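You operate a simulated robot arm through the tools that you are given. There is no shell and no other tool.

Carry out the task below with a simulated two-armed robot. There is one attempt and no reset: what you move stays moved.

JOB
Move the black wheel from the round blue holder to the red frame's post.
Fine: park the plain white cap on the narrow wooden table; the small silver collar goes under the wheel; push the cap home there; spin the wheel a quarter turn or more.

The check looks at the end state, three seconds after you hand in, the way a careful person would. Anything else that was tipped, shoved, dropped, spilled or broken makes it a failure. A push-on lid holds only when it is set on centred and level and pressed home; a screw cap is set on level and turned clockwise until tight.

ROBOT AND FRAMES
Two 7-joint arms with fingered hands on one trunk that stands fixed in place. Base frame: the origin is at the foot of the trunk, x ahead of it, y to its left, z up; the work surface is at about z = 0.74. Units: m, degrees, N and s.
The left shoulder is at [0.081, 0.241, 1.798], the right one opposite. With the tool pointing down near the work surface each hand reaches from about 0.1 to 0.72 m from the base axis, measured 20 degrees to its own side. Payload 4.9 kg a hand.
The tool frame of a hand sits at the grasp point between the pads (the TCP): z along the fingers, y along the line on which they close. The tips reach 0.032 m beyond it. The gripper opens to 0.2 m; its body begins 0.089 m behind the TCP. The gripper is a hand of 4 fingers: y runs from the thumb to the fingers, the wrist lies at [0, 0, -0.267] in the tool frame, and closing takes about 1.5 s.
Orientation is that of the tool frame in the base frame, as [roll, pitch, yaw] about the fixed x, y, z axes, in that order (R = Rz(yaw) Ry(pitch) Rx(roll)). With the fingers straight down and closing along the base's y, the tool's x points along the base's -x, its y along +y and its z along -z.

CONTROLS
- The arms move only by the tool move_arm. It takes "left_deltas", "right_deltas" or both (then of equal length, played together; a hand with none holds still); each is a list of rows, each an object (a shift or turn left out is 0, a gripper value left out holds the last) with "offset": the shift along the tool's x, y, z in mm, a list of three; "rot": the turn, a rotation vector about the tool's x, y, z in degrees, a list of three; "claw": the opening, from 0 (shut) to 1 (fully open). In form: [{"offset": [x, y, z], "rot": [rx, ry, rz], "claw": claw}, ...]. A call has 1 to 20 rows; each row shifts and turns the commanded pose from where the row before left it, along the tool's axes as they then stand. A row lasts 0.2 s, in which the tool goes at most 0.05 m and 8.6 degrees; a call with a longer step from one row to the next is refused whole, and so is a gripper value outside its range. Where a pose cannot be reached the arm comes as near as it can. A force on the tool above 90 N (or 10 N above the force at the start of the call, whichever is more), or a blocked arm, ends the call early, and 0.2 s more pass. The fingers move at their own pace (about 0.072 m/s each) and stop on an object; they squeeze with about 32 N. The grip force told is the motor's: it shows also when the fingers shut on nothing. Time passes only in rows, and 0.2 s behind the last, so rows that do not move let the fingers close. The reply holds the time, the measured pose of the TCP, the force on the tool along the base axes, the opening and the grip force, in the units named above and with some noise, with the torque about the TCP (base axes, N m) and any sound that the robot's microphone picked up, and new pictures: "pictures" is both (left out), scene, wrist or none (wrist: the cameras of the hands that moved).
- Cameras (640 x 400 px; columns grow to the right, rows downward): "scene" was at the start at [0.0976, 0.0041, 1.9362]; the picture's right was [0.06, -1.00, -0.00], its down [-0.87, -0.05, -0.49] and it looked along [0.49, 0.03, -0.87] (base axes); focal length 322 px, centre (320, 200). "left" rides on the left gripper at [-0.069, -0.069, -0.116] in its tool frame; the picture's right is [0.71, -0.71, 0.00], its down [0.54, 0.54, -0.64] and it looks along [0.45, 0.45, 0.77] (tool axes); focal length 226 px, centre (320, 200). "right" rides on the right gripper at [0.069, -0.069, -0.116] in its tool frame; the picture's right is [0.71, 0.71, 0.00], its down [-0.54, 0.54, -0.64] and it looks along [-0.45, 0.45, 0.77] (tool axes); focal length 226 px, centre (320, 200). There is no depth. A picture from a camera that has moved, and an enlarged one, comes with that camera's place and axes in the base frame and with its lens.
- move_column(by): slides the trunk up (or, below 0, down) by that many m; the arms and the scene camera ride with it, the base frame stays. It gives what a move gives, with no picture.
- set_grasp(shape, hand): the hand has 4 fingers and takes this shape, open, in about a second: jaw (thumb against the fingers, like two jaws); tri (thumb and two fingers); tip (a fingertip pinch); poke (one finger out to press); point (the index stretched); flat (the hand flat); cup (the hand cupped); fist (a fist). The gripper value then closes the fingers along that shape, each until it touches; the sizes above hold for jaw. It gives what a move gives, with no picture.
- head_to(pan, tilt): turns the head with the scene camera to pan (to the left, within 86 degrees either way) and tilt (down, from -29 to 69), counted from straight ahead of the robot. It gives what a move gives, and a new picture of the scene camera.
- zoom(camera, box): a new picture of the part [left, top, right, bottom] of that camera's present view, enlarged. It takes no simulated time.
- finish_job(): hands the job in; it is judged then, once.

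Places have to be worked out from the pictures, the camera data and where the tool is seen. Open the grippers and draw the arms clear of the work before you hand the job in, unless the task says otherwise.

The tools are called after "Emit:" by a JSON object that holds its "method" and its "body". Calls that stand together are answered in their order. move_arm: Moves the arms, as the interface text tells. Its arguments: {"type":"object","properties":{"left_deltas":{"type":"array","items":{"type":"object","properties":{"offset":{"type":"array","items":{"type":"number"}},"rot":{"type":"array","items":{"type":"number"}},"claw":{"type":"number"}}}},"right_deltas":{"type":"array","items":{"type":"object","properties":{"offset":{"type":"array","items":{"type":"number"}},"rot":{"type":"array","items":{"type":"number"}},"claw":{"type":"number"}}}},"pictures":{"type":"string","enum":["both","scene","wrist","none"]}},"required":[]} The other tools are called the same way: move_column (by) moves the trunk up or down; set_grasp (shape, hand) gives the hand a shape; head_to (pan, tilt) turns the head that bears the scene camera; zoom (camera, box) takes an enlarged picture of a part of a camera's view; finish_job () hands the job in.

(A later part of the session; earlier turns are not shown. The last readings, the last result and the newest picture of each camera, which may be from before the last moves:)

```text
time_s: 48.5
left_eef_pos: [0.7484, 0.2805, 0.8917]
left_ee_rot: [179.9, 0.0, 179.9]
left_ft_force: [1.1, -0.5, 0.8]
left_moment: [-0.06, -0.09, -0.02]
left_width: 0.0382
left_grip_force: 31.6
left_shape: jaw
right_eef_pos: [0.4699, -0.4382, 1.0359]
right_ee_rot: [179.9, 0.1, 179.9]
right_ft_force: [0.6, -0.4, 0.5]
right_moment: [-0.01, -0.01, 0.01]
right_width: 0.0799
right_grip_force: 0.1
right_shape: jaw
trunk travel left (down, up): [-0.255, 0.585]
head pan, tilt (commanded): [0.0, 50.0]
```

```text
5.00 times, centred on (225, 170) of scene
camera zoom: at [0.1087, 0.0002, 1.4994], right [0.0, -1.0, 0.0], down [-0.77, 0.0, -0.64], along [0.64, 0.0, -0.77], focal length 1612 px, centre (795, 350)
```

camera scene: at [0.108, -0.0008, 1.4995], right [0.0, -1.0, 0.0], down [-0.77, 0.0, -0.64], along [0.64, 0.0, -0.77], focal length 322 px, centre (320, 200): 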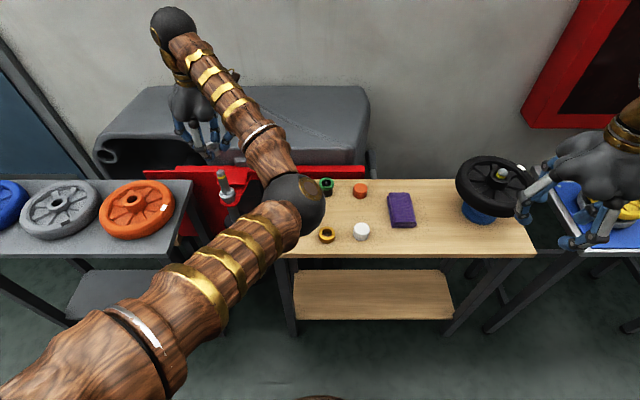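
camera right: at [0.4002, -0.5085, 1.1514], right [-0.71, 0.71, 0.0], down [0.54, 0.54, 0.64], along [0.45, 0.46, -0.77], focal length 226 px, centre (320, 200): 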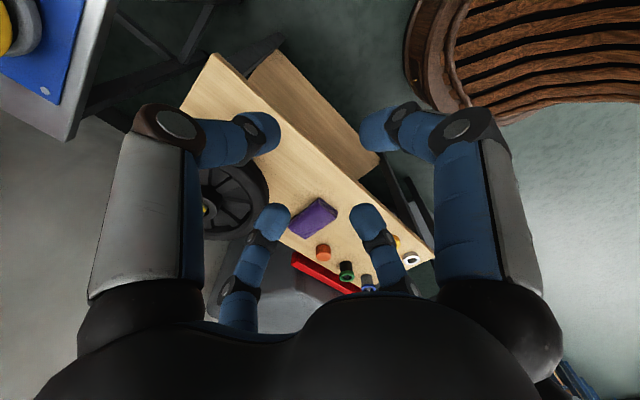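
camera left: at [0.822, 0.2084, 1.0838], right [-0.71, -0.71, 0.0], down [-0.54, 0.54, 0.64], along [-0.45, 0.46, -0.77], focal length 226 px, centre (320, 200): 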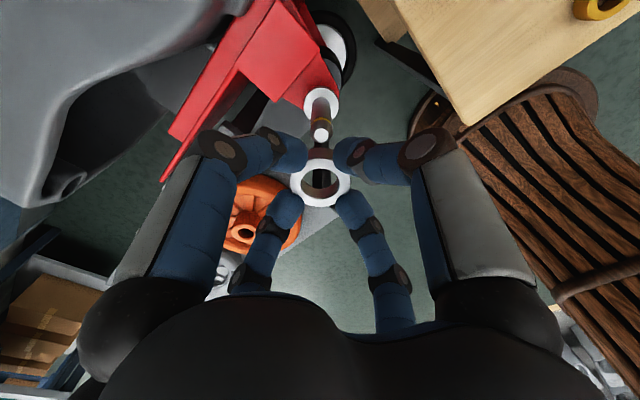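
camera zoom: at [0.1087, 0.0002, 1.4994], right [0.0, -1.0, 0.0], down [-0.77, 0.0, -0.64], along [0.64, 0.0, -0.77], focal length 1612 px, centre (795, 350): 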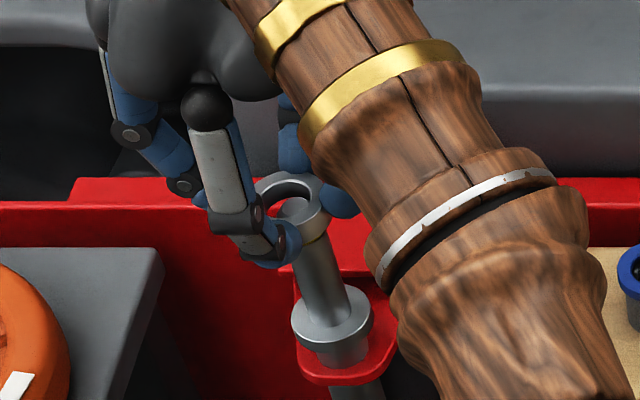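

The tip shows centred inside the collar's hole. I lower the collar along the post toward the flange (expected at TCP ≈0.80).

Emit:
{"method": "move_arm", "body": {"left_deltas": [{"offset": [0, 0, 12]}, {"offset": [0, 0, 15]}, {"offset": [0, 0, 15]}, {"offset": [0, 0, 15]}, {"offset": [0, 0, 12]}, {"offset": [0, 0, 5]}, {"offset": [0, 0, 0]}], "pictures": "none"}}

Emit:
{"method": "zoom", "body": {"camera": "left", "box": [270, 110, 370, 200]}}

Emit:
{"method": "zoom", "body": {"camera": "scene", "box": [190, 140, 270, 220]}}

```text
time_s: 50.1
left_eef_pos: [0.7476, 0.2804, 0.8135]
left_ee_rot: [179.9, -0.1, 179.9]
left_ft_force: [9.4, -11.5, 3.0]
left_moment: [-0.35, -0.27, -0.04]
left_width: 0.0386
left_grip_force: 32.5
left_shape: jaw
right_eef_pos: [0.4701, -0.4386, 1.0358]
right_ee_rot: [179.9, -0.1, 180.0]
right_ft_force: [-0.3, 0.2, -0.2]
right_moment: [-0.02, 0.0, -0.01]
right_width: 0.0797
right_grip_force: 0.0
right_shape: jaw
trunk travel left (down, up): [-0.255, 0.585]
head pan, tilt (commanded): [0.0, 50.0]
```

```text
4.44 times, centred on (320, 155) of left
camera zoom: at [0.8182, 0.2105, 0.931], right [-0.71, -0.71, 0.0], down [-0.54, 0.54, 0.64], along [-0.46, 0.46, -0.76], focal length 1005 px, centre (320, 400)
```

zoom: 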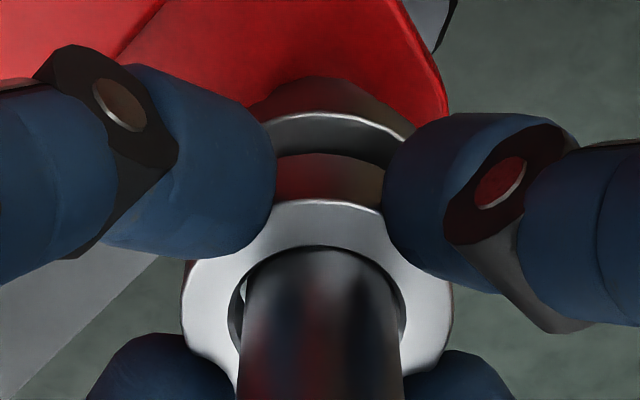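

```text
5.00 times, centred on (230, 180) of scene
camera zoom: at [0.1092, -0.0011, 1.4993], right [0.0, -1.0, 0.0], down [-0.77, 0.0, -0.64], along [0.64, 0.0, -0.77], focal length 1612 px, centre (770, 300)
```

zoom: 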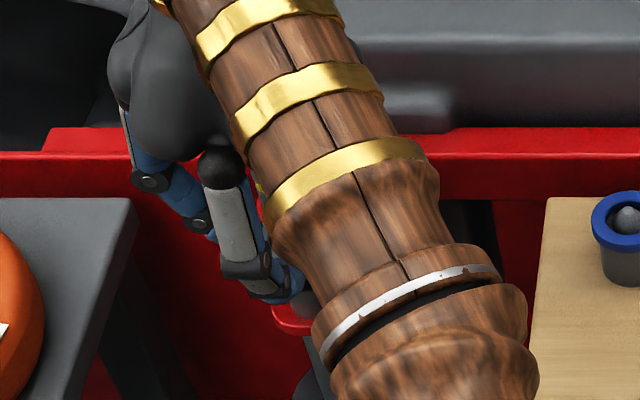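

The post is rubbing on one side (lateral 9/−11 N): I shift the collar 2 mm toward (+x, −y) and keep lowering in small steps.

Emit:
{"method": "move_arm", "body": {"left_deltas": [{"offset": [-2, -2, 0]}, {"offset": [0, 0, 2]}, {"offset": [0, 0, 2]}, {"offset": [0, 0, 0]}], "pictures": "none"}}

Emit:
{"method": "zoom", "body": {"camera": "left", "box": [270, 110, 370, 200]}}

```text
time_s: 51.1
left_eef_pos: [0.7506, 0.28, 0.8125]
left_ee_rot: [-180.0, -0.1, 180.0]
left_ft_force: [-1.1, -1.3, -1.6]
left_moment: [-0.05, 0.0, 0.02]
left_width: 0.0383
left_grip_force: 32.0
left_shape: jaw
right_eef_pos: [0.4703, -0.4371, 1.0353]
right_ee_rot: [-180.0, 0.0, -180.0]
right_ft_force: [-0.2, -1.2, 0.2]
right_moment: [0.0, 0.01, -0.03]
right_width: 0.0796
right_grip_force: 0.2
right_shape: jaw
trunk travel left (down, up): [-0.255, 0.585]
head pan, tilt (commanded): [0.0, 50.0]
```

```text
4.44 times, centred on (320, 155) of left
camera zoom: at [0.8198, 0.2101, 0.9279], right [-0.71, -0.71, 0.0], down [-0.54, 0.54, 0.64], along [-0.46, 0.45, -0.76], focal length 1005 px, centre (320, 400)
```

zoom: 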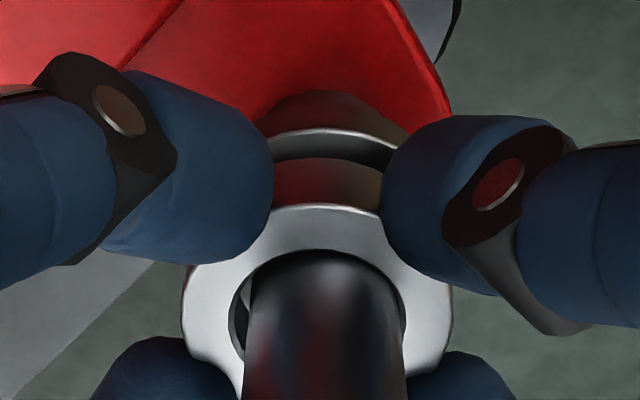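

Lateral load is gone; about 11 mm of gap to the flange remains. Shift 1 mm more and lower.

Emit:
{"method": "move_arm", "body": {"left_deltas": [{"offset": [-1, -1, 2]}, {"offset": [0, 0, 3]}, {"offset": [0, 0, 2]}, {"offset": [0, 0, 0]}], "pictures": "none"}}

Emit:
{"method": "zoom", "body": {"camera": "left", "box": [270, 110, 370, 200]}}

```text
time_s: 52.1
left_eef_pos: [0.7509, 0.2798, 0.8065]
left_ee_rot: [179.9, 0.2, -179.9]
left_ft_force: [2.6, 2.7, 14.5]
left_moment: [0.08, 0.06, 0.05]
left_width: 0.0385
left_grip_force: 31.8
left_shape: jaw
right_eef_pos: [0.4691, -0.4386, 1.0363]
right_ee_rot: [-179.9, 0.0, -180.0]
right_ft_force: [-0.4, -0.1, 0.3]
right_moment: [0.01, 0.02, 0.02]
right_width: 0.0798
right_grip_force: 0.0
right_shape: jaw
trunk travel left (down, up): [-0.255, 0.585]
head pan, tilt (commanded): [0.0, 50.0]
```

```text
4.44 times, centred on (320, 155) of left
camera zoom: at [0.8199, 0.2087, 0.922], right [-0.71, -0.71, 0.0], down [-0.54, 0.54, 0.64], along [-0.45, 0.46, -0.77], focal length 1005 px, centre (320, 400)
```

zoom: 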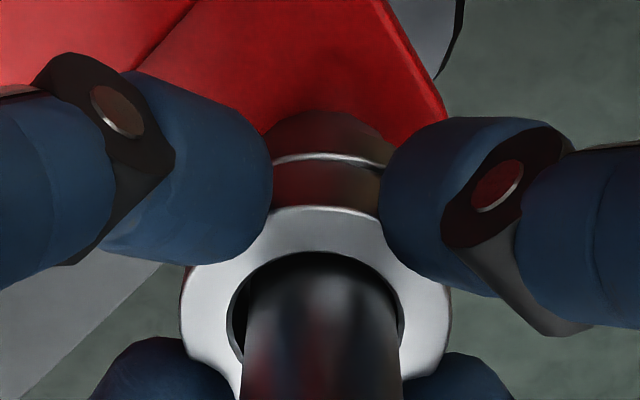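

Contact with the flange (14 N); the collar sits home. I unload 1 mm, open, and rise clear of the post.

Emit:
{"method": "move_arm", "body": {"left_deltas": [{"offset": [0, 0, -1.5]}, {"claw": 0.25}, {"claw": 0.35}, {"claw": 0.35}, {"claw": 0.35}, {"offset": [0, 0, -15]}, {"offset": [0, 0, -30]}, {"offset": [0, 0, -40]}, {"offset": [0, 0, -40]}, {"offset": [0, 0, -40]}, {"offset": [0, 0, 0]}], "pictures": "both"}}

Emit:
{"method": "zoom", "body": {"camera": "left", "box": [260, 60, 380, 160]}}

Emit:
{"method": "zoom", "body": {"camera": "scene", "box": [190, 140, 270, 220]}}

```text
time_s: 54.5
left_eef_pos: [0.7558, 0.2803, 0.9714]
left_ee_rot: [-180.0, -0.1, 179.9]
left_ft_force: [-0.1, 1.0, -0.9]
left_moment: [-0.01, 0.02, 0.04]
left_width: 0.0695
left_grip_force: 0.1
left_shape: jaw
right_eef_pos: [0.471, -0.4367, 1.0362]
right_ee_rot: [179.9, 0.1, 180.0]
right_ft_force: [-0.8, 1.1, 0.0]
right_moment: [0.0, 0.0, 0.0]
right_width: 0.0796
right_grip_force: 0.1
right_shape: jaw
trunk travel left (down, up): [-0.255, 0.585]
head pan, tilt (commanded): [0.0, 50.0]
camera scene: at [0.109, 0.0009, 1.4994], right [0.0, -1.0, 0.0], down [-0.77, 0.0, -0.64], along [0.64, 0.0, -0.77], focal length 322 px, centre (320, 200)
camera left: at [0.8244, 0.2103, 1.0864], right [-0.71, -0.71, 0.0], down [-0.54, 0.54, 0.64], along [-0.46, 0.46, -0.77], focal length 226 px, centre (320, 200)
```

scene: 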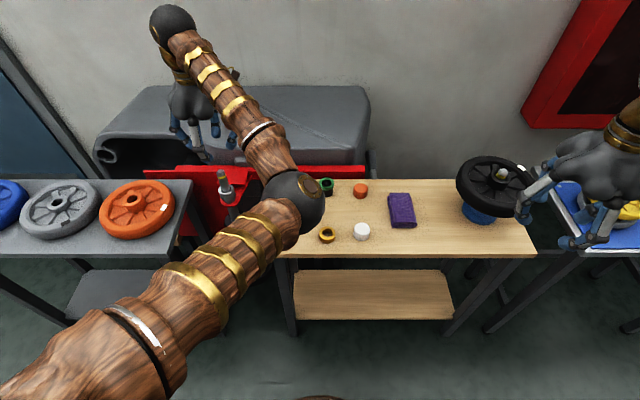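
left: 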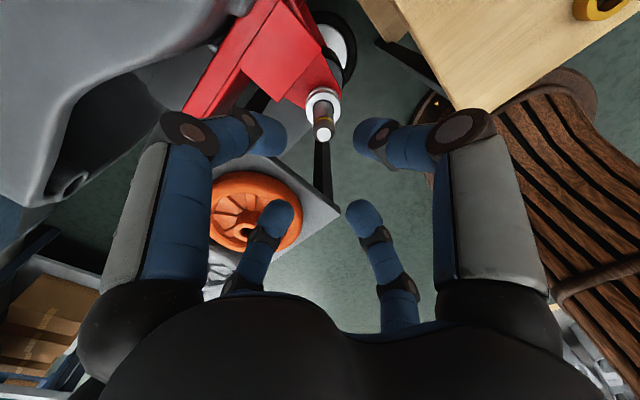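

```text
4.00 times, centred on (320, 110) of left
camera zoom: at [0.8244, 0.2103, 1.0864], right [-0.71, -0.71, 0.0], down [-0.54, 0.54, 0.64], along [-0.46, 0.46, -0.77], focal length 904 px, centre (320, 560)
```

zoom: 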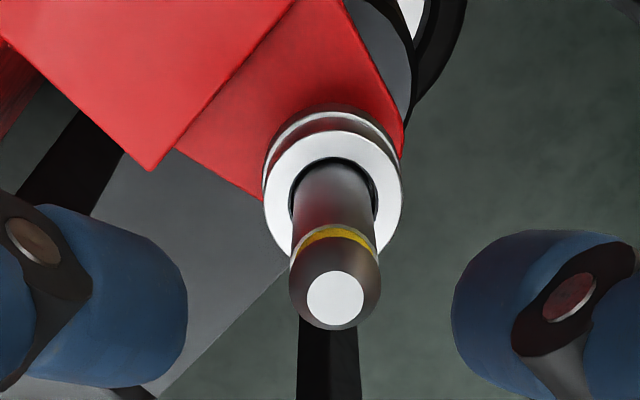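

```text
5.00 times, centred on (230, 180) of scene
camera zoom: at [0.109, 0.0009, 1.4994], right [0.0, -1.0, 0.0], down [-0.77, 0.0, -0.64], along [0.64, 0.0, -0.77], focal length 1612 px, centre (770, 300)
```

zoom: 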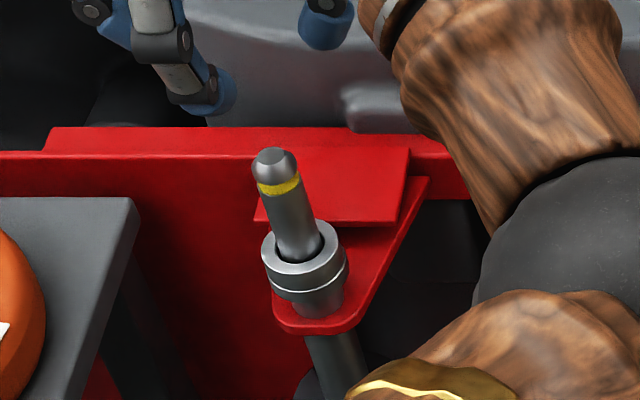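

The collar is seated on the flange. Before bringing the wheel I must clear the left arm out of the way; let me look to the left for free space.

Emit:
{"method": "head_to", "body": {"pan": 70, "tilt": 40}}

```text
time_s: 55.9
left_eef_pos: [0.7552, 0.2789, 0.9708]
left_ee_rot: [179.9, -0.1, 179.9]
left_ft_force: [-0.2, 0.5, 0.2]
left_moment: [0.0, -0.01, 0.01]
left_width: 0.0695
left_grip_force: 0.1
left_shape: jaw
right_eef_pos: [0.4692, -0.4375, 1.0362]
right_ee_rot: [180.0, 0.0, 180.0]
right_ft_force: [0.1, -0.6, -0.4]
right_moment: [0.02, 0.0, -0.01]
right_width: 0.0795
right_grip_force: 0.2
right_shape: jaw
trunk travel left (down, up): [-0.255, 0.585]
head pan, tilt (commanded): [70.0, 40.0]
camera scene: at [0.0608, 0.0802, 1.5136], right [0.94, -0.34, 0.0], down [-0.22, -0.6, -0.77], along [0.26, 0.72, -0.64], focal length 322 px, centre (320, 200)
```

scene: 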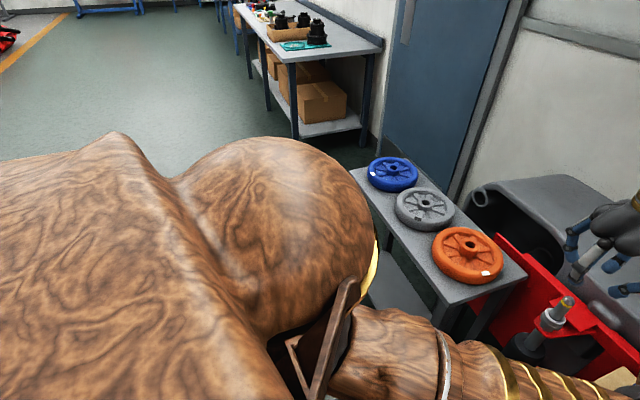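

The area to the left is free. I raise the left hand and stretch the arm out to the left, so that its elbow leaves the middle.

Emit:
{"method": "move_arm", "body": {"left_deltas": [{"offset": [0, 0, -45]}, {"offset": [0, 0, -45]}, {"offset": [0, 0, -45]}, {"offset": [29, 40, 0]}, {"offset": [29, 40, 0]}, {"offset": [29, 40, 0]}, {"offset": [29, 40, 0]}, {"offset": [29, 40, 0]}, {"offset": [29, 40, 0]}, {"offset": [29, 40, 0]}, {"offset": [29, 40, 0]}, {"offset": [29, 40, 0]}, {"offset": [29, 40, 0]}, {"offset": [29, 40, 0]}, {"offset": [29, 40, 0]}, {"offset": [29, 40, 0]}], "pictures": "scene"}}

Emit:
{"method": "head_to", "body": {"pan": 0, "tilt": 50}}

```text
time_s: 59.3
left_eef_pos: [0.3731, 0.8004, 1.105]
left_ee_rot: [-180.0, 0.1, 179.9]
left_ft_force: [-0.7, 0.4, 0.4]
left_moment: [-0.01, -0.01, -0.01]
left_width: 0.0698
left_grip_force: 0.0
left_shape: jaw
right_eef_pos: [0.4696, -0.4364, 1.0368]
right_ee_rot: [-179.8, 0.2, 179.9]
right_ft_force: [0.8, 0.3, 0.5]
right_moment: [-0.02, -0.04, 0.01]
right_width: 0.0798
right_grip_force: 0.1
right_shape: jaw
trunk travel left (down, up): [-0.255, 0.585]
head pan, tilt (commanded): [70.0, 40.0]
camera scene: at [0.0591, 0.0833, 1.5135], right [0.94, -0.34, 0.0], down [-0.22, -0.61, -0.77], along [0.26, 0.72, -0.64], focal length 322 px, centre (320, 200)
```

scene: 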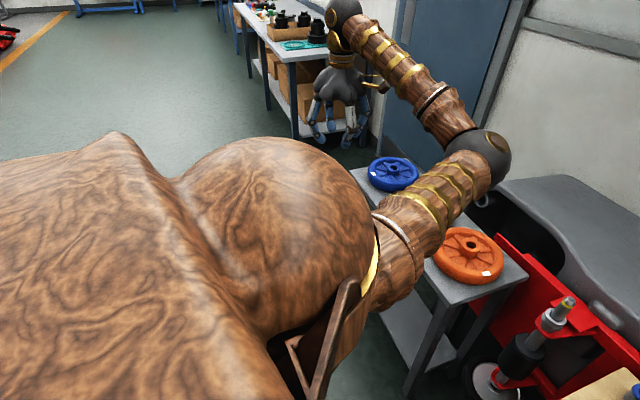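

```text
time_s: 60.7
left_eef_pos: [0.3749, 0.7993, 1.107]
left_ee_rot: [180.0, -0.2, 179.9]
left_ft_force: [-0.3, -0.7, -0.2]
left_moment: [0.0, -0.04, 0.03]
left_width: 0.0701
left_grip_force: 0.0
left_shape: jaw
right_eef_pos: [0.4702, -0.4391, 1.0356]
right_ee_rot: [179.9, 0.0, 180.0]
right_ft_force: [-0.3, 1.5, 0.2]
right_moment: [0.03, 0.0, -0.01]
right_width: 0.0796
right_grip_force: 0.1
right_shape: jaw
trunk travel left (down, up): [-0.255, 0.585]
head pan, tilt (commanded): [0.0, 50.0]
camera scene: at [0.1085, 0.0005, 1.4994], right [0.0, -1.0, 0.0], down [-0.77, 0.0, -0.64], along [0.64, 0.0, -0.77], focal length 322 px, centre (320, 200)
```

scene: 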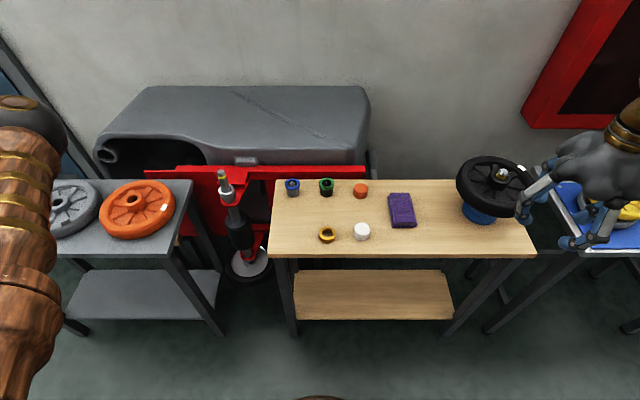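

The left arm is clear and I see everything. Now I move the right hand above the wheel's hub at about (0.7028, -0.4765).

Emit:
{"method": "move_arm", "body": {"right_deltas": [{"offset": [-38.8, -6.4, 0], "claw": 0.4}, {"offset": [-38.8, -6.4, 0]}, {"offset": [-38.8, -6.4, 0]}, {"offset": [-38.8, -6.4, 0]}, {"offset": [-38.8, -6.4, 0]}, {"offset": [-38.8, -6.4, 0]}, {"offset": [0, 0, 0]}], "pictures": "wrist"}}

Emit:
{"method": "zoom", "body": {"camera": "right", "box": [240, 60, 400, 170]}}

Emit:
{"method": "zoom", "body": {"camera": "scene", "box": [450, 140, 550, 230]}}

```text
time_s: 62.3
left_eef_pos: [0.3733, 0.7993, 1.1067]
left_ee_rot: [180.0, 0.1, 179.9]
left_ft_force: [0.0, -0.2, -0.6]
left_moment: [0.03, -0.02, 0.01]
left_width: 0.0697
left_grip_force: 0.1
left_shape: jaw
right_eef_pos: [0.704, -0.4757, 1.039]
right_ee_rot: [180.0, 0.0, 180.0]
right_ft_force: [0.4, 0.0, 0.5]
right_moment: [-0.01, -0.02, -0.02]
right_width: 0.0797
right_grip_force: 0.2
right_shape: jaw
trunk travel left (down, up): [-0.255, 0.585]
head pan, tilt (commanded): [0.0, 50.0]
camera right: at [0.6347, -0.5454, 1.1548], right [-0.71, 0.71, 0.0], down [0.54, 0.54, 0.64], along [0.46, 0.45, -0.77], focal length 226 px, centre (320, 200)
```

right: 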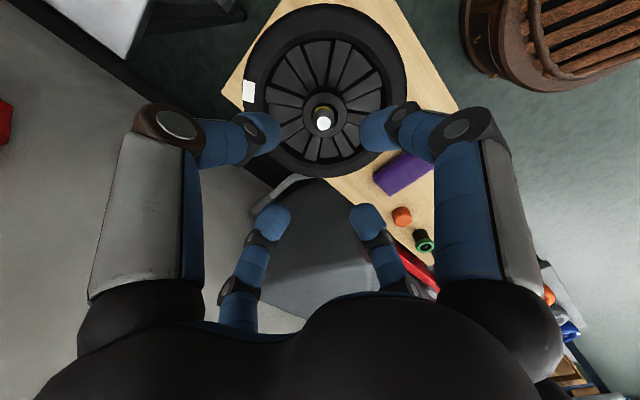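

```text
3.64 times, centred on (320, 115) of right
camera zoom: at [0.6347, -0.5454, 1.1548], right [-0.71, 0.71, 0.0], down [0.54, 0.54, 0.64], along [0.46, 0.45, -0.77], focal length 822 px, centre (320, 509)
```

zoom: 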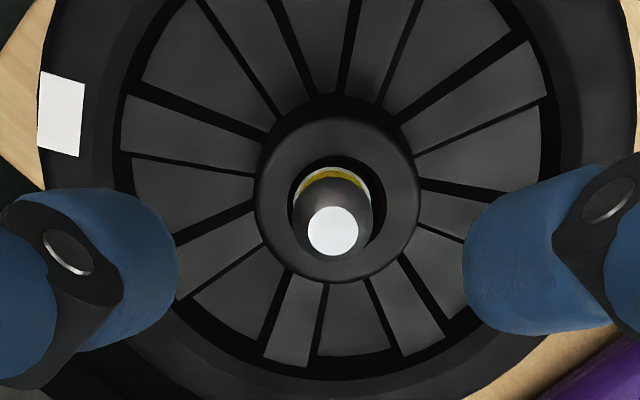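

```text
4.44 times, centred on (500, 185) of scene
camera zoom: at [0.1075, 0.0001, 1.4995], right [0.0, -1.0, 0.0], down [-0.77, 0.0, -0.64], along [0.64, 0.0, -0.77], focal length 1433 px, centre (-480, 267)
```

zoom: 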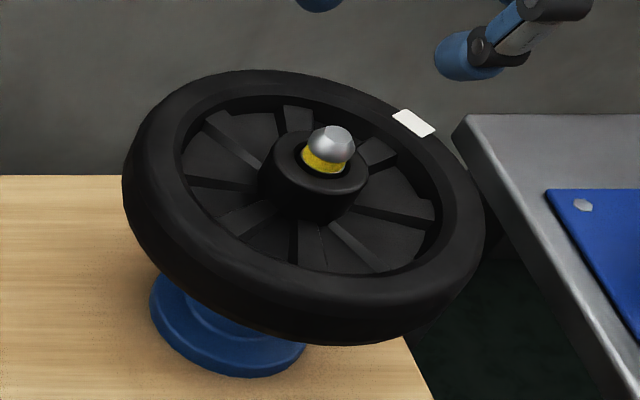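

The hub appears offset from the hand axis by about (−2.5, +4) mm. I correct, lower to z≈0.96 and look again.

Emit:
{"method": "move_arm", "body": {"right_deltas": [{"offset": [2.5, 4, 25]}, {"offset": [0, 0, 30]}, {"offset": [0, 0, 20]}, {"offset": [0, 0, 0]}], "pictures": "none"}}

Emit:
{"method": "zoom", "body": {"camera": "right", "box": [240, 80, 400, 200]}}

Emit:
{"method": "zoom", "body": {"camera": "scene", "box": [450, 130, 550, 220]}}

```text
time_s: 63.3
left_eef_pos: [0.3753, 0.7984, 1.1074]
left_ee_rot: [-180.0, -0.1, 179.9]
left_ft_force: [0.1, 0.2, 0.6]
left_moment: [-0.01, 0.0, 0.01]
left_width: 0.0698
left_grip_force: 0.0
left_shape: jaw
right_eef_pos: [0.7019, -0.4714, 0.9619]
right_ee_rot: [180.0, 0.0, -180.0]
right_ft_force: [-0.7, -0.5, 0.3]
right_moment: [-0.03, -0.02, 0.01]
right_width: 0.08
right_grip_force: 0.0
right_shape: jaw
trunk travel left (down, up): [-0.255, 0.585]
head pan, tilt (commanded): [0.0, 50.0]
```

```text
3.33 times, centred on (320, 140) of right
camera zoom: at [0.6318, -0.5413, 1.0778], right [-0.71, 0.71, 0.0], down [0.54, 0.54, 0.64], along [0.45, 0.45, -0.77], focal length 754 px, centre (320, 400)
```

zoom: 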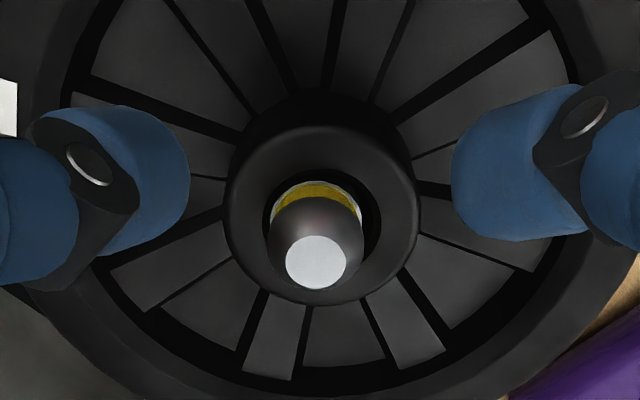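

```text
4.44 times, centred on (500, 175) of scene
camera zoom: at [0.1083, 0.0007, 1.4995], right [0.0, -1.0, 0.0], down [-0.77, 0.0, -0.64], along [0.64, 0.0, -0.77], focal length 1433 px, centre (-480, 311)
```

zoom: 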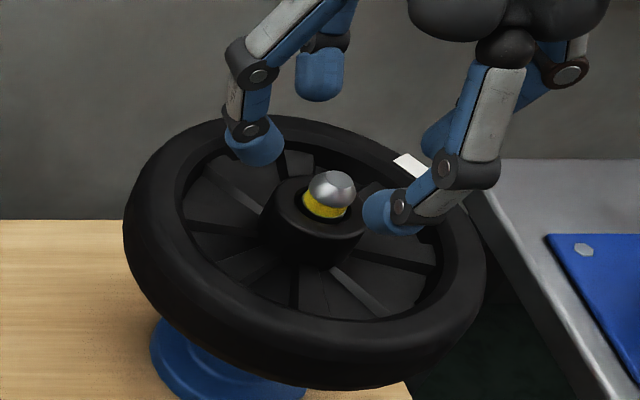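

Now centred on the hub (hub top ≈0.883, spindle tip ≈0.909). I descend so the fingertips go ~20 mm down the hub's side (TCP ≈0.895).

Emit:
{"method": "move_arm", "body": {"right_deltas": [{"offset": [0, 0, 25]}, {"offset": [0, 0, 20]}, {"offset": [0, 0, 12]}, {"offset": [0, 0, 6]}, {"offset": [0, 0, 4]}, {"offset": [0, 0, 0]}], "pictures": "none"}}

Emit:
{"method": "zoom", "body": {"camera": "right", "box": [240, 80, 400, 220]}}

Emit:
{"method": "zoom", "body": {"camera": "scene", "box": [450, 130, 550, 220]}}

```text
time_s: 64.7
left_eef_pos: [0.3731, 0.7991, 1.1062]
left_ee_rot: [-179.8, 0.1, 179.9]
left_ft_force: [0.9, -1.2, -0.1]
left_moment: [-0.04, -0.03, 0.01]
left_width: 0.07
left_grip_force: 0.0
left_shape: jaw
right_eef_pos: [0.6988, -0.4728, 0.8975]
right_ee_rot: [-179.8, 0.0, 179.8]
right_ft_force: [-2.6, -3.1, 23.5]
right_moment: [-0.58, 0.11, -0.12]
right_width: 0.0657
right_grip_force: 15.1
right_shape: jaw
trunk travel left (down, up): [-0.255, 0.585]
head pan, tilt (commanded): [0.0, 50.0]
```

```text
2.86 times, centred on (320, 150) of right
camera zoom: at [0.629, -0.5421, 1.0131], right [-0.71, 0.71, 0.0], down [0.54, 0.54, 0.64], along [0.46, 0.45, -0.77], focal length 646 px, centre (320, 343)
```

zoom: 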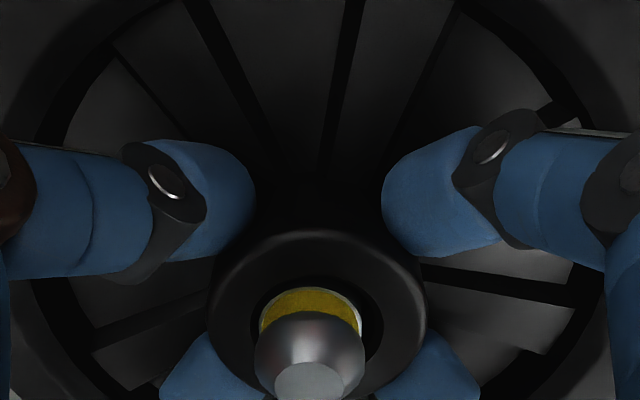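

```text
4.44 times, centred on (500, 175) of scene
camera zoom: at [0.1062, 0.0022, 1.4997], right [0.0, -1.0, 0.0], down [-0.77, 0.0, -0.64], along [0.64, 0.0, -0.77], focal length 1433 px, centre (-480, 311)
```

zoom: 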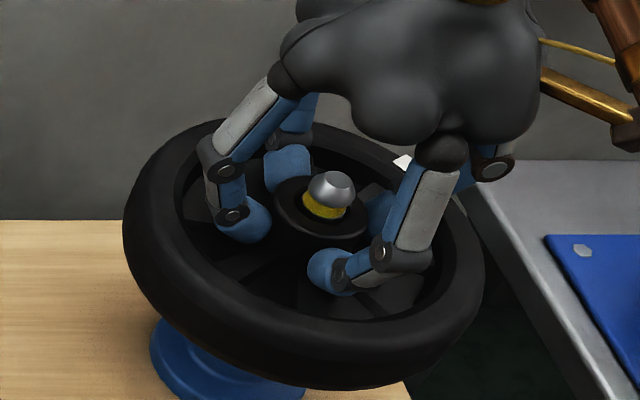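

Fingertips touched the spoked web (23 N, tips ≈0.866). I back up 6 mm and close on the hub.

Emit:
{"method": "move_arm", "body": {"right_deltas": [{"offset": [0, 0, -3]}, {"offset": [0, 0, -3]}, {"claw": 0.3}, {"claw": 0.2}, {"claw": 0.1}, {"claw": 0.0}, {"claw": 0.0}, {"claw": 0.0}, {"claw": 0.0}, {"claw": 0.0}], "pictures": "none"}}

Emit:
{"method": "zoom", "body": {"camera": "right", "box": [240, 80, 400, 220]}}

Emit:
{"method": "zoom", "body": {"camera": "scene", "box": [450, 130, 550, 220]}}

```text
time_s: 66.9
left_eef_pos: [0.3752, 0.7993, 1.1059]
left_ee_rot: [-179.9, -0.1, 179.9]
left_ft_force: [-0.4, -0.5, 0.0]
left_moment: [-0.01, -0.01, 0.02]
left_width: 0.0696
left_grip_force: 0.2
left_shape: jaw
right_eef_pos: [0.7001, -0.4734, 0.9007]
right_ee_rot: [-179.9, -0.1, -180.0]
right_ft_force: [-0.3, 0.7, 0.1]
right_moment: [-0.01, 0.02, -0.01]
right_width: 0.0523
right_grip_force: 32.0
right_shape: jaw
trunk travel left (down, up): [-0.255, 0.585]
head pan, tilt (commanded): [0.0, 50.0]
```

```text
2.86 times, centred on (320, 150) of right
camera zoom: at [0.6305, -0.5432, 1.0172], right [-0.71, 0.71, 0.0], down [0.54, 0.54, 0.64], along [0.45, 0.45, -0.77], focal length 646 px, centre (320, 343)
```

zoom: 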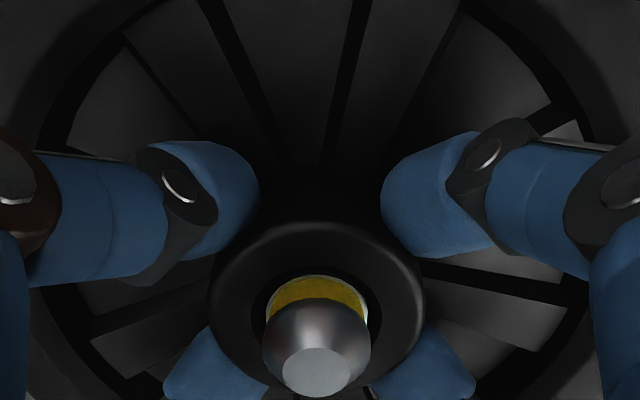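

```text
4.44 times, centred on (500, 175) of scene
camera zoom: at [0.1094, 0.0, 1.4993], right [0.0, -1.0, 0.0], down [-0.77, 0.0, -0.64], along [0.64, 0.0, -0.77], focal length 1433 px, centre (-480, 311)
```

zoom: 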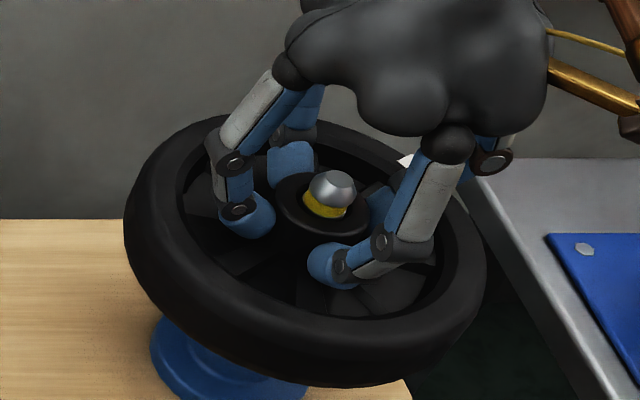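

The hub is gripped (width 0.052, 32 N). I lift straight up slowly off the spindle.

Emit:
{"method": "move_arm", "body": {"right_deltas": [{"offset": [0, 0, -5]}, {"offset": [0, 0, -7]}, {"offset": [0, 0, -10]}, {"offset": [0, 0, -10]}, {"offset": [0, 0, -10]}, {"offset": [0, 0, -10]}, {"offset": [0, 0, -10]}, {"offset": [0, 0, 0]}], "pictures": "scene"}}

Emit:
{"method": "zoom", "body": {"camera": "scene", "box": [450, 110, 560, 230]}}

```text
time_s: 68.7
left_eef_pos: [0.3757, 0.7986, 1.1061]
left_ee_rot: [-180.0, -0.1, 179.9]
left_ft_force: [-0.4, -0.1, -0.3]
left_moment: [0.04, 0.0, -0.02]
left_width: 0.0697
left_grip_force: 0.1
left_shape: jaw
right_eef_pos: [0.7016, -0.4731, 0.9616]
right_ee_rot: [180.0, -0.2, 179.8]
right_ft_force: [-7.2, -4.5, -8.8]
right_moment: [-0.23, 0.33, 0.02]
right_width: 0.052
right_grip_force: 32.0
right_shape: jaw
trunk travel left (down, up): [-0.255, 0.585]
head pan, tilt (commanded): [0.0, 50.0]
camera scene: at [0.1087, -0.0007, 1.4994], right [0.0, -1.0, 0.0], down [-0.77, 0.0, -0.64], along [0.64, 0.0, -0.77], focal length 322 px, centre (320, 200)
```

scene: 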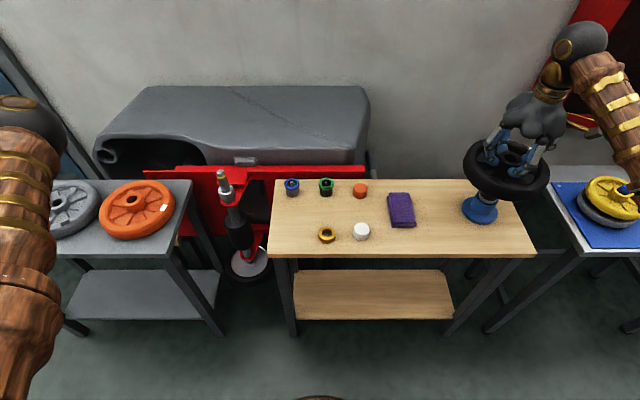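

```text
3.33 times, centred on (505, 170) of scene
camera zoom: at [0.1087, -0.0007, 1.4994], right [0.0, -1.0, 0.0], down [-0.77, 0.0, -0.64], along [0.64, 0.0, -0.77], focal length 1075 px, centre (-297, 300)
```

zoom: 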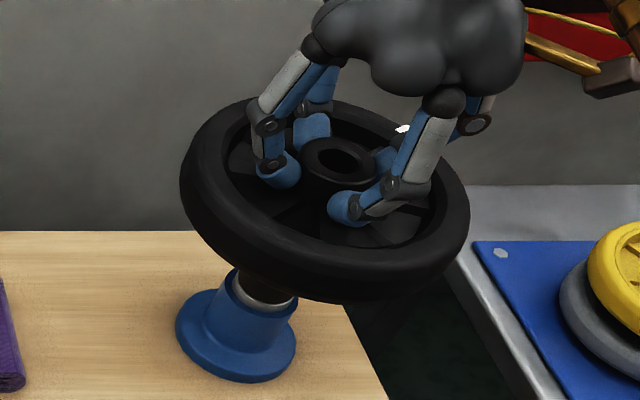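

The spindle is rubbing (−7, −4.5 N); I shift the hand ~1.5 mm toward (−x, −y) to relieve the holder, then continue.

Emit:
{"method": "move_arm", "body": {"right_deltas": [{"offset": [1.5, -1, 0]}, {"offset": [0, 0, 0]}], "pictures": "none"}}

```text
time_s: 69.3
left_eef_pos: [0.3761, 0.7987, 1.1065]
left_ee_rot: [-180.0, -0.1, 180.0]
left_ft_force: [0.2, -0.5, 1.0]
left_moment: [0.03, 0.0, 0.01]
left_width: 0.0697
left_grip_force: 0.1
left_shape: jaw
right_eef_pos: [0.6993, -0.474, 0.9624]
right_ee_rot: [180.0, 0.0, -180.0]
right_ft_force: [-0.8, -1.3, -5.7]
right_moment: [-0.02, 0.05, 0.02]
right_width: 0.0522
right_grip_force: 31.9
right_shape: jaw
trunk travel left (down, up): [-0.255, 0.585]
head pan, tilt (commanded): [0.0, 50.0]
```

Relieved. Continue lifting.

Emit:
{"method": "move_arm", "body": {"right_deltas": [{"offset": [0.5, -0.5, -8]}, {"offset": [0, 0, -8]}, {"offset": [0, 0, -8]}, {"offset": [0, 0, -8]}, {"offset": [0, 0, 0]}], "pictures": "none"}}

Emit:
{"method": "zoom", "body": {"camera": "scene", "box": [450, 110, 560, 230]}}

```text
time_s: 70.5
left_eef_pos: [0.3759, 0.799, 1.106]
left_ee_rot: [-179.9, -0.1, 179.9]
left_ft_force: [0.0, -0.3, -0.2]
left_moment: [-0.01, 0.02, 0.03]
left_width: 0.07
left_grip_force: 0.0
left_shape: jaw
right_eef_pos: [0.6994, -0.4752, 0.9944]
right_ee_rot: [-180.0, -0.1, -179.9]
right_ft_force: [0.2, -0.6, -7.3]
right_moment: [-0.01, 0.03, -0.03]
right_width: 0.0522
right_grip_force: 31.8
right_shape: jaw
trunk travel left (down, up): [-0.255, 0.585]
head pan, tilt (commanded): [0.0, 50.0]
```

```text
3.33 times, centred on (505, 170) of scene
camera zoom: at [0.1097, 0.0, 1.4993], right [0.0, -1.0, 0.0], down [-0.77, 0.0, -0.64], along [0.64, 0.0, -0.77], focal length 1075 px, centre (-297, 300)
```

zoom: 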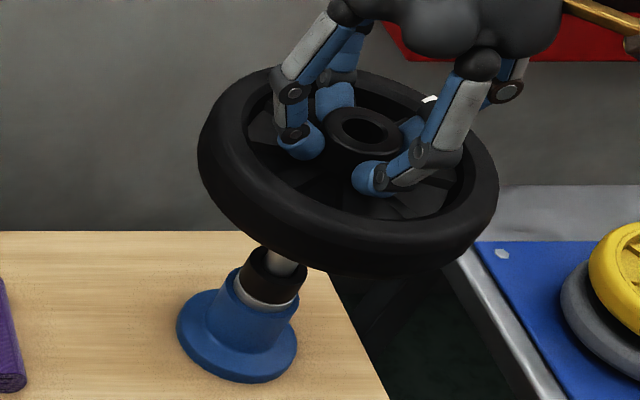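

The holder has its own dark spacer; the wheel is still partly over the spindle. I lift another 60 mm to clear it.

Emit:
{"method": "move_arm", "body": {"right_deltas": [{"offset": [0, 0, -10]}, {"offset": [0, 0, -10]}, {"offset": [0, 0, -10]}, {"offset": [0, 0, -15]}, {"offset": [0, 0, -15]}, {"offset": [0, 0, -10]}, {"offset": [0, 0, 0]}], "pictures": "both"}}

Emit:
{"method": "zoom", "body": {"camera": "scene", "box": [450, 80, 570, 230]}}

```text
time_s: 72.1
left_eef_pos: [0.3753, 0.7989, 1.1068]
left_ee_rot: [180.0, -0.1, 179.9]
left_ft_force: [0.4, -0.2, -0.5]
left_moment: [0.03, 0.01, 0.01]
left_width: 0.0699
left_grip_force: 0.1
left_shape: jaw
right_eef_pos: [0.6992, -0.4741, 1.0632]
right_ee_rot: [-179.9, -0.1, 180.0]
right_ft_force: [-0.1, -0.4, -7.8]
right_moment: [0.08, -0.01, 0.01]
right_width: 0.0524
right_grip_force: 31.9
right_shape: jaw
trunk travel left (down, up): [-0.255, 0.585]
head pan, tilt (commanded): [0.0, 50.0]
camera scene: at [0.1096, -0.0001, 1.4993], right [0.0, -1.0, 0.0], down [-0.77, 0.0, -0.64], along [0.64, 0.0, -0.77], focal length 322 px, centre (320, 200)
camera right: at [0.6295, -0.544, 1.1794], right [-0.71, 0.71, 0.0], down [0.54, 0.54, 0.64], along [0.45, 0.45, -0.77], focal length 226 px, centre (320, 200)
```

scene: 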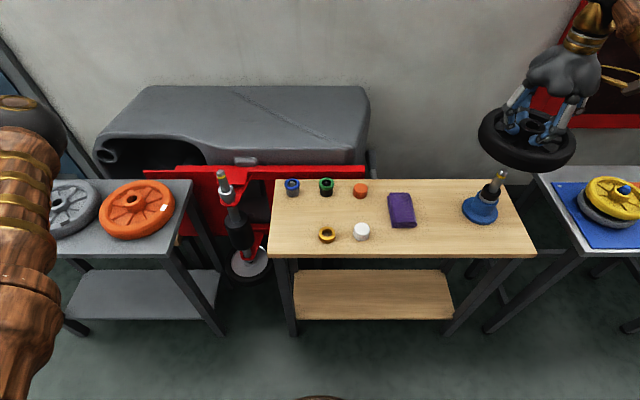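
right: 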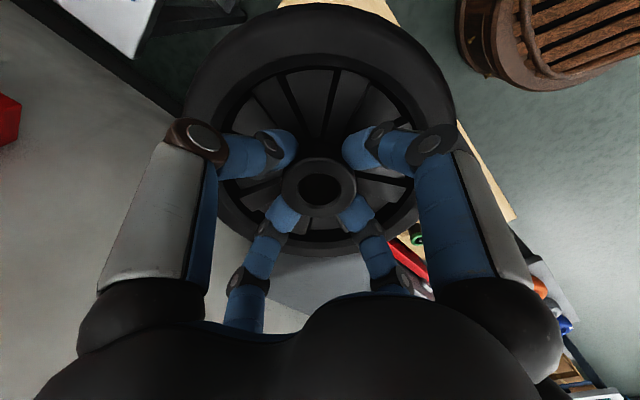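

```text
2.67 times, centred on (510, 155) of scene
camera zoom: at [0.1096, -0.0001, 1.4993], right [0.0, -1.0, 0.0], down [-0.77, 0.0, -0.64], along [0.64, 0.0, -0.77], focal length 860 px, centre (-187, 320)
```

zoom: 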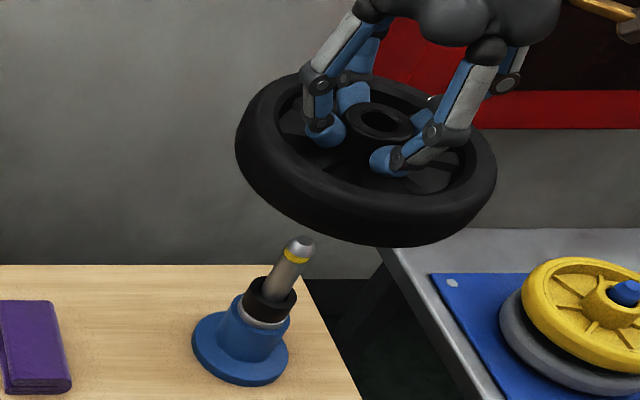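

The wheel is free and level; the holder stayed put. I carry it across at this height to above the red frame's post (0.751, 0.279).

Emit:
{"method": "move_arm", "body": {"right_deltas": [{"offset": [-2, 20, 0]}, {"offset": [-2.7, 38, 0]}, {"offset": [-2.7, 40, 0]}, {"offset": [-2.7, 40, 0]}, {"offset": [-2.7, 40, 0]}, {"offset": [-2.7, 40, 0]}, {"offset": [-2.7, 40, 0]}, {"offset": [-2.7, 40, 0]}, {"offset": [-2.7, 40, 0]}, {"offset": [-2.7, 40, 0]}, {"offset": [-2.7, 40, 0]}, {"offset": [-2.7, 40, 0]}, {"offset": [-2.7, 40, 0]}, {"offset": [-2.7, 40, 0]}, {"offset": [-2.7, 40, 0]}, {"offset": [-2.7, 40, 0]}, {"offset": [-2.7, 40, 0]}, {"offset": [-2.7, 40, 0]}, {"offset": [-2.7, 40, 0]}, {"offset": [0, 0, 0]}], "pictures": "both"}}

```text
time_s: 76.3
left_eef_pos: [0.3766, 0.7976, 1.1051]
left_ee_rot: [-180.0, -0.1, 179.9]
left_ft_force: [-0.4, -1.2, -0.6]
left_moment: [0.03, 0.02, -0.02]
left_width: 0.0696
left_grip_force: 0.1
left_shape: jaw
right_eef_pos: [0.7512, 0.2631, 1.0651]
right_ee_rot: [180.0, -0.1, 179.8]
right_ft_force: [1.4, -1.0, -6.8]
right_moment: [0.06, 0.01, 0.03]
right_width: 0.0522
right_grip_force: 31.6
right_shape: jaw
trunk travel left (down, up): [-0.255, 0.585]
head pan, tilt (commanded): [0.0, 50.0]
camera scene: at [0.1101, -0.0005, 1.4993], right [0.0, -1.0, 0.0], down [-0.77, 0.0, -0.64], along [0.64, 0.0, -0.77], focal length 322 px, centre (320, 200)
camera right: at [0.6814, 0.1937, 1.1814], right [-0.71, 0.71, 0.0], down [0.54, 0.54, 0.64], along [0.45, 0.45, -0.77], focal length 226 px, centre (320, 200)
```

scene: 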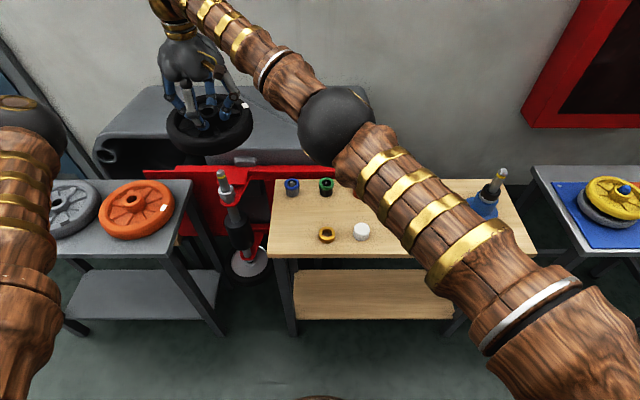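
right: 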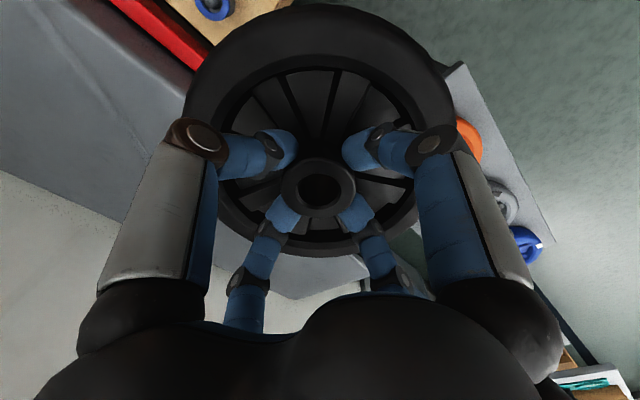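

Next I shift to the post's axis and lower until the hub's underside is ~30 mm above the post tip, then check alignment.

Emit:
{"method": "move_arm", "body": {"right_deltas": [{"offset": [0, 16, 0]}, {"offset": [0, 0, 30]}, {"offset": [0, 0, 30]}, {"offset": [0, 0, 30]}, {"offset": [0, 0, 30]}, {"offset": [0, 0, 0]}], "pictures": "both"}}

Emit:
{"method": "zoom", "body": {"camera": "scene", "box": [160, 100, 280, 220]}}

Emit:
{"method": "zoom", "body": {"camera": "right", "box": [260, 130, 380, 230]}}

```text
time_s: 77.7
left_eef_pos: [0.376, 0.7995, 1.1063]
left_ee_rot: [-180.0, -0.1, 179.9]
left_ft_force: [0.0, -0.1, -0.6]
left_moment: [0.01, -0.01, 0.0]
left_width: 0.0696
left_grip_force: 0.1
left_shape: jaw
right_eef_pos: [0.7506, 0.2799, 0.9434]
right_ee_rot: [-180.0, 0.0, -180.0]
right_ft_force: [0.9, -1.0, -8.0]
right_moment: [0.02, -0.02, -0.01]
right_width: 0.0521
right_grip_force: 31.9
right_shape: jaw
trunk travel left (down, up): [-0.255, 0.585]
head pan, tilt (commanded): [0.0, 50.0]
camera scene: at [0.109, 0.001, 1.4994], right [0.0, -1.0, 0.0], down [-0.77, 0.0, -0.64], along [0.64, 0.0, -0.77], focal length 322 px, centre (320, 200)
camera right: at [0.6801, 0.2092, 1.0596], right [-0.71, 0.71, 0.0], down [0.54, 0.54, 0.64], along [0.45, 0.45, -0.77], focal length 226 px, centre (320, 200)
```

scene: 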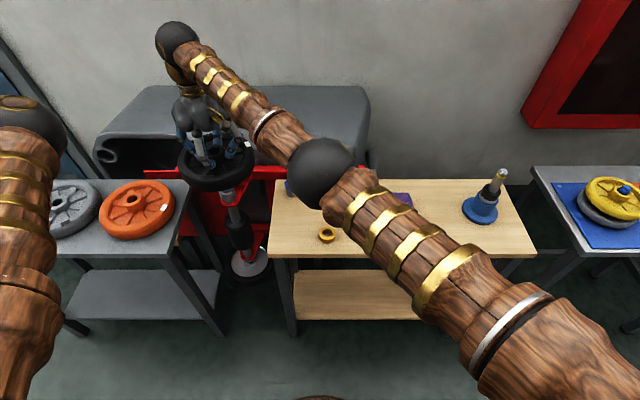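
right: 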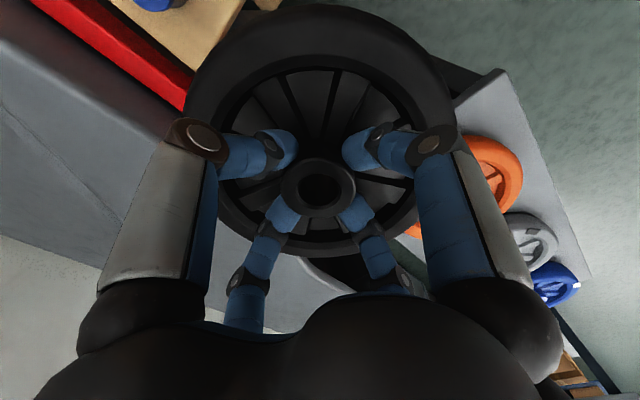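

```text
3.33 times, centred on (220, 160) of scene
camera zoom: at [0.109, 0.001, 1.4994], right [0.0, -1.0, 0.0], down [-0.77, 0.0, -0.64], along [0.64, 0.0, -0.77], focal length 1075 px, centre (653, 333)
```

zoom: 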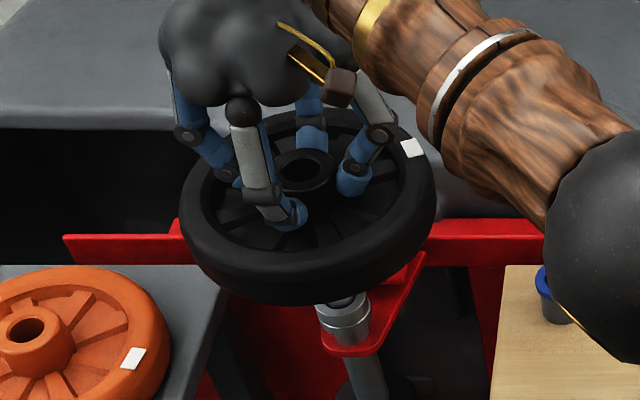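

```text
4.00 times, centred on (320, 180) of right
camera zoom: at [0.6801, 0.2092, 1.0596], right [-0.71, 0.71, 0.0], down [0.54, 0.54, 0.64], along [0.45, 0.45, -0.77], focal length 904 px, centre (320, 280)
```

zoom: 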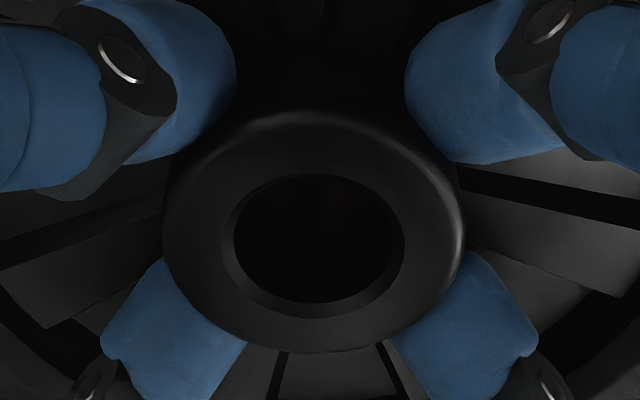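

Alignment needs care; I zoom further on the hub in both views.

Emit:
{"method": "zoom", "body": {"camera": "scene", "box": [190, 130, 250, 180]}}

Emit:
{"method": "zoom", "body": {"camera": "scene", "box": [200, 160, 260, 220]}}

```text
8.00 times, centred on (220, 155) of scene
camera zoom: at [0.109, 0.001, 1.4994], right [0.0, -1.0, 0.0], down [-0.77, 0.0, -0.64], along [0.64, 0.0, -0.77], focal length 2580 px, centre (1120, 560)
```

zoom: 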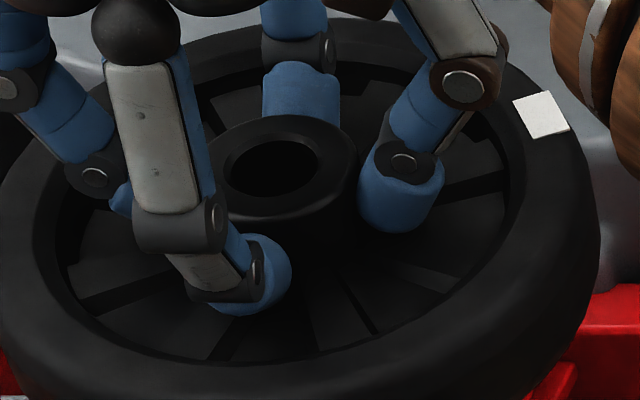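

```text
6.67 times, centred on (230, 190) of scene
camera zoom: at [0.109, 0.001, 1.4994], right [0.0, -1.0, 0.0], down [-0.77, 0.0, -0.64], along [0.64, 0.0, -0.77], focal length 2150 px, centre (920, 267)
```

zoom: 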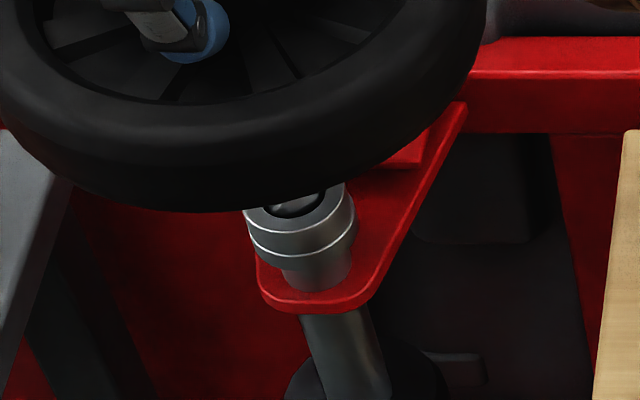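

Hub centre ≈ (0.7514, 0.279) and post ≈ (0.7513, 0.278): within 1 mm. I lower over the tip in small steps, monitoring forces.

Emit:
{"method": "move_arm", "body": {"right_deltas": [{"offset": [0, -1, 10]}, {"offset": [0, 0, 8]}, {"offset": [0, 0, 6]}, {"offset": [0, 0, 6]}, {"offset": [0, 0, 6]}, {"offset": [0, 0, 6]}, {"offset": [0, 0, 0]}], "pictures": "none"}}

Emit:
{"method": "zoom", "body": {"camera": "right", "box": [260, 130, 380, 230]}}

Emit:
{"method": "zoom", "body": {"camera": "scene", "box": [160, 110, 280, 220]}}

```text
time_s: 79.3
left_eef_pos: [0.3756, 0.7994, 1.1058]
left_ee_rot: [180.0, -0.1, 179.8]
left_ft_force: [-0.8, -0.4, -0.5]
left_moment: [-0.01, -0.04, -0.02]
left_width: 0.0695
left_grip_force: 0.0
left_shape: jaw
right_eef_pos: [0.7501, 0.279, 0.9012]
right_ee_rot: [180.0, -0.1, 180.0]
right_ft_force: [-0.3, -1.5, -6.5]
right_moment: [-0.03, -0.01, 0.02]
right_width: 0.0522
right_grip_force: 31.9
right_shape: jaw
trunk travel left (down, up): [-0.255, 0.585]
head pan, tilt (commanded): [0.0, 50.0]
```

```text
4.00 times, centred on (320, 180) of right
camera zoom: at [0.68, 0.2097, 1.0175], right [-0.71, 0.71, 0.0], down [0.54, 0.54, 0.64], along [0.45, 0.45, -0.77], focal length 904 px, centre (320, 280)
```

zoom: 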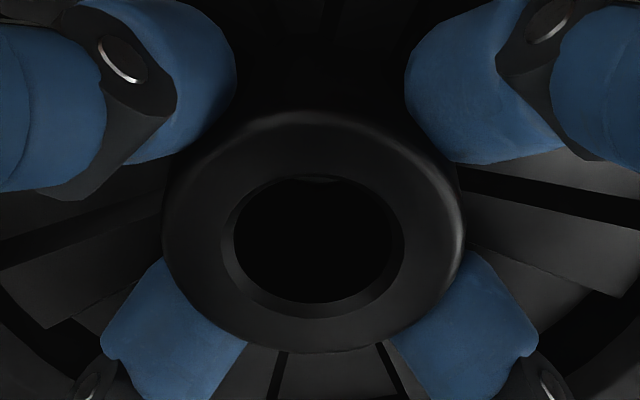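

```text
3.64 times, centred on (220, 165) of scene
camera zoom: at [0.1094, 0.0012, 1.4993], right [0.0, -1.0, 0.0], down [-0.77, 0.0, -0.64], along [0.64, 0.0, -0.77], focal length 1173 px, centre (684, 327)
```

zoom: 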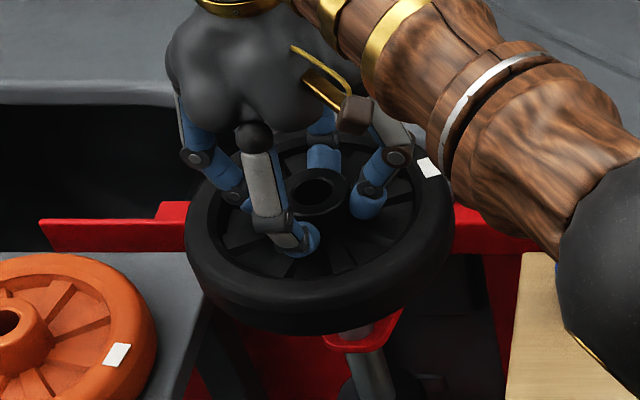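

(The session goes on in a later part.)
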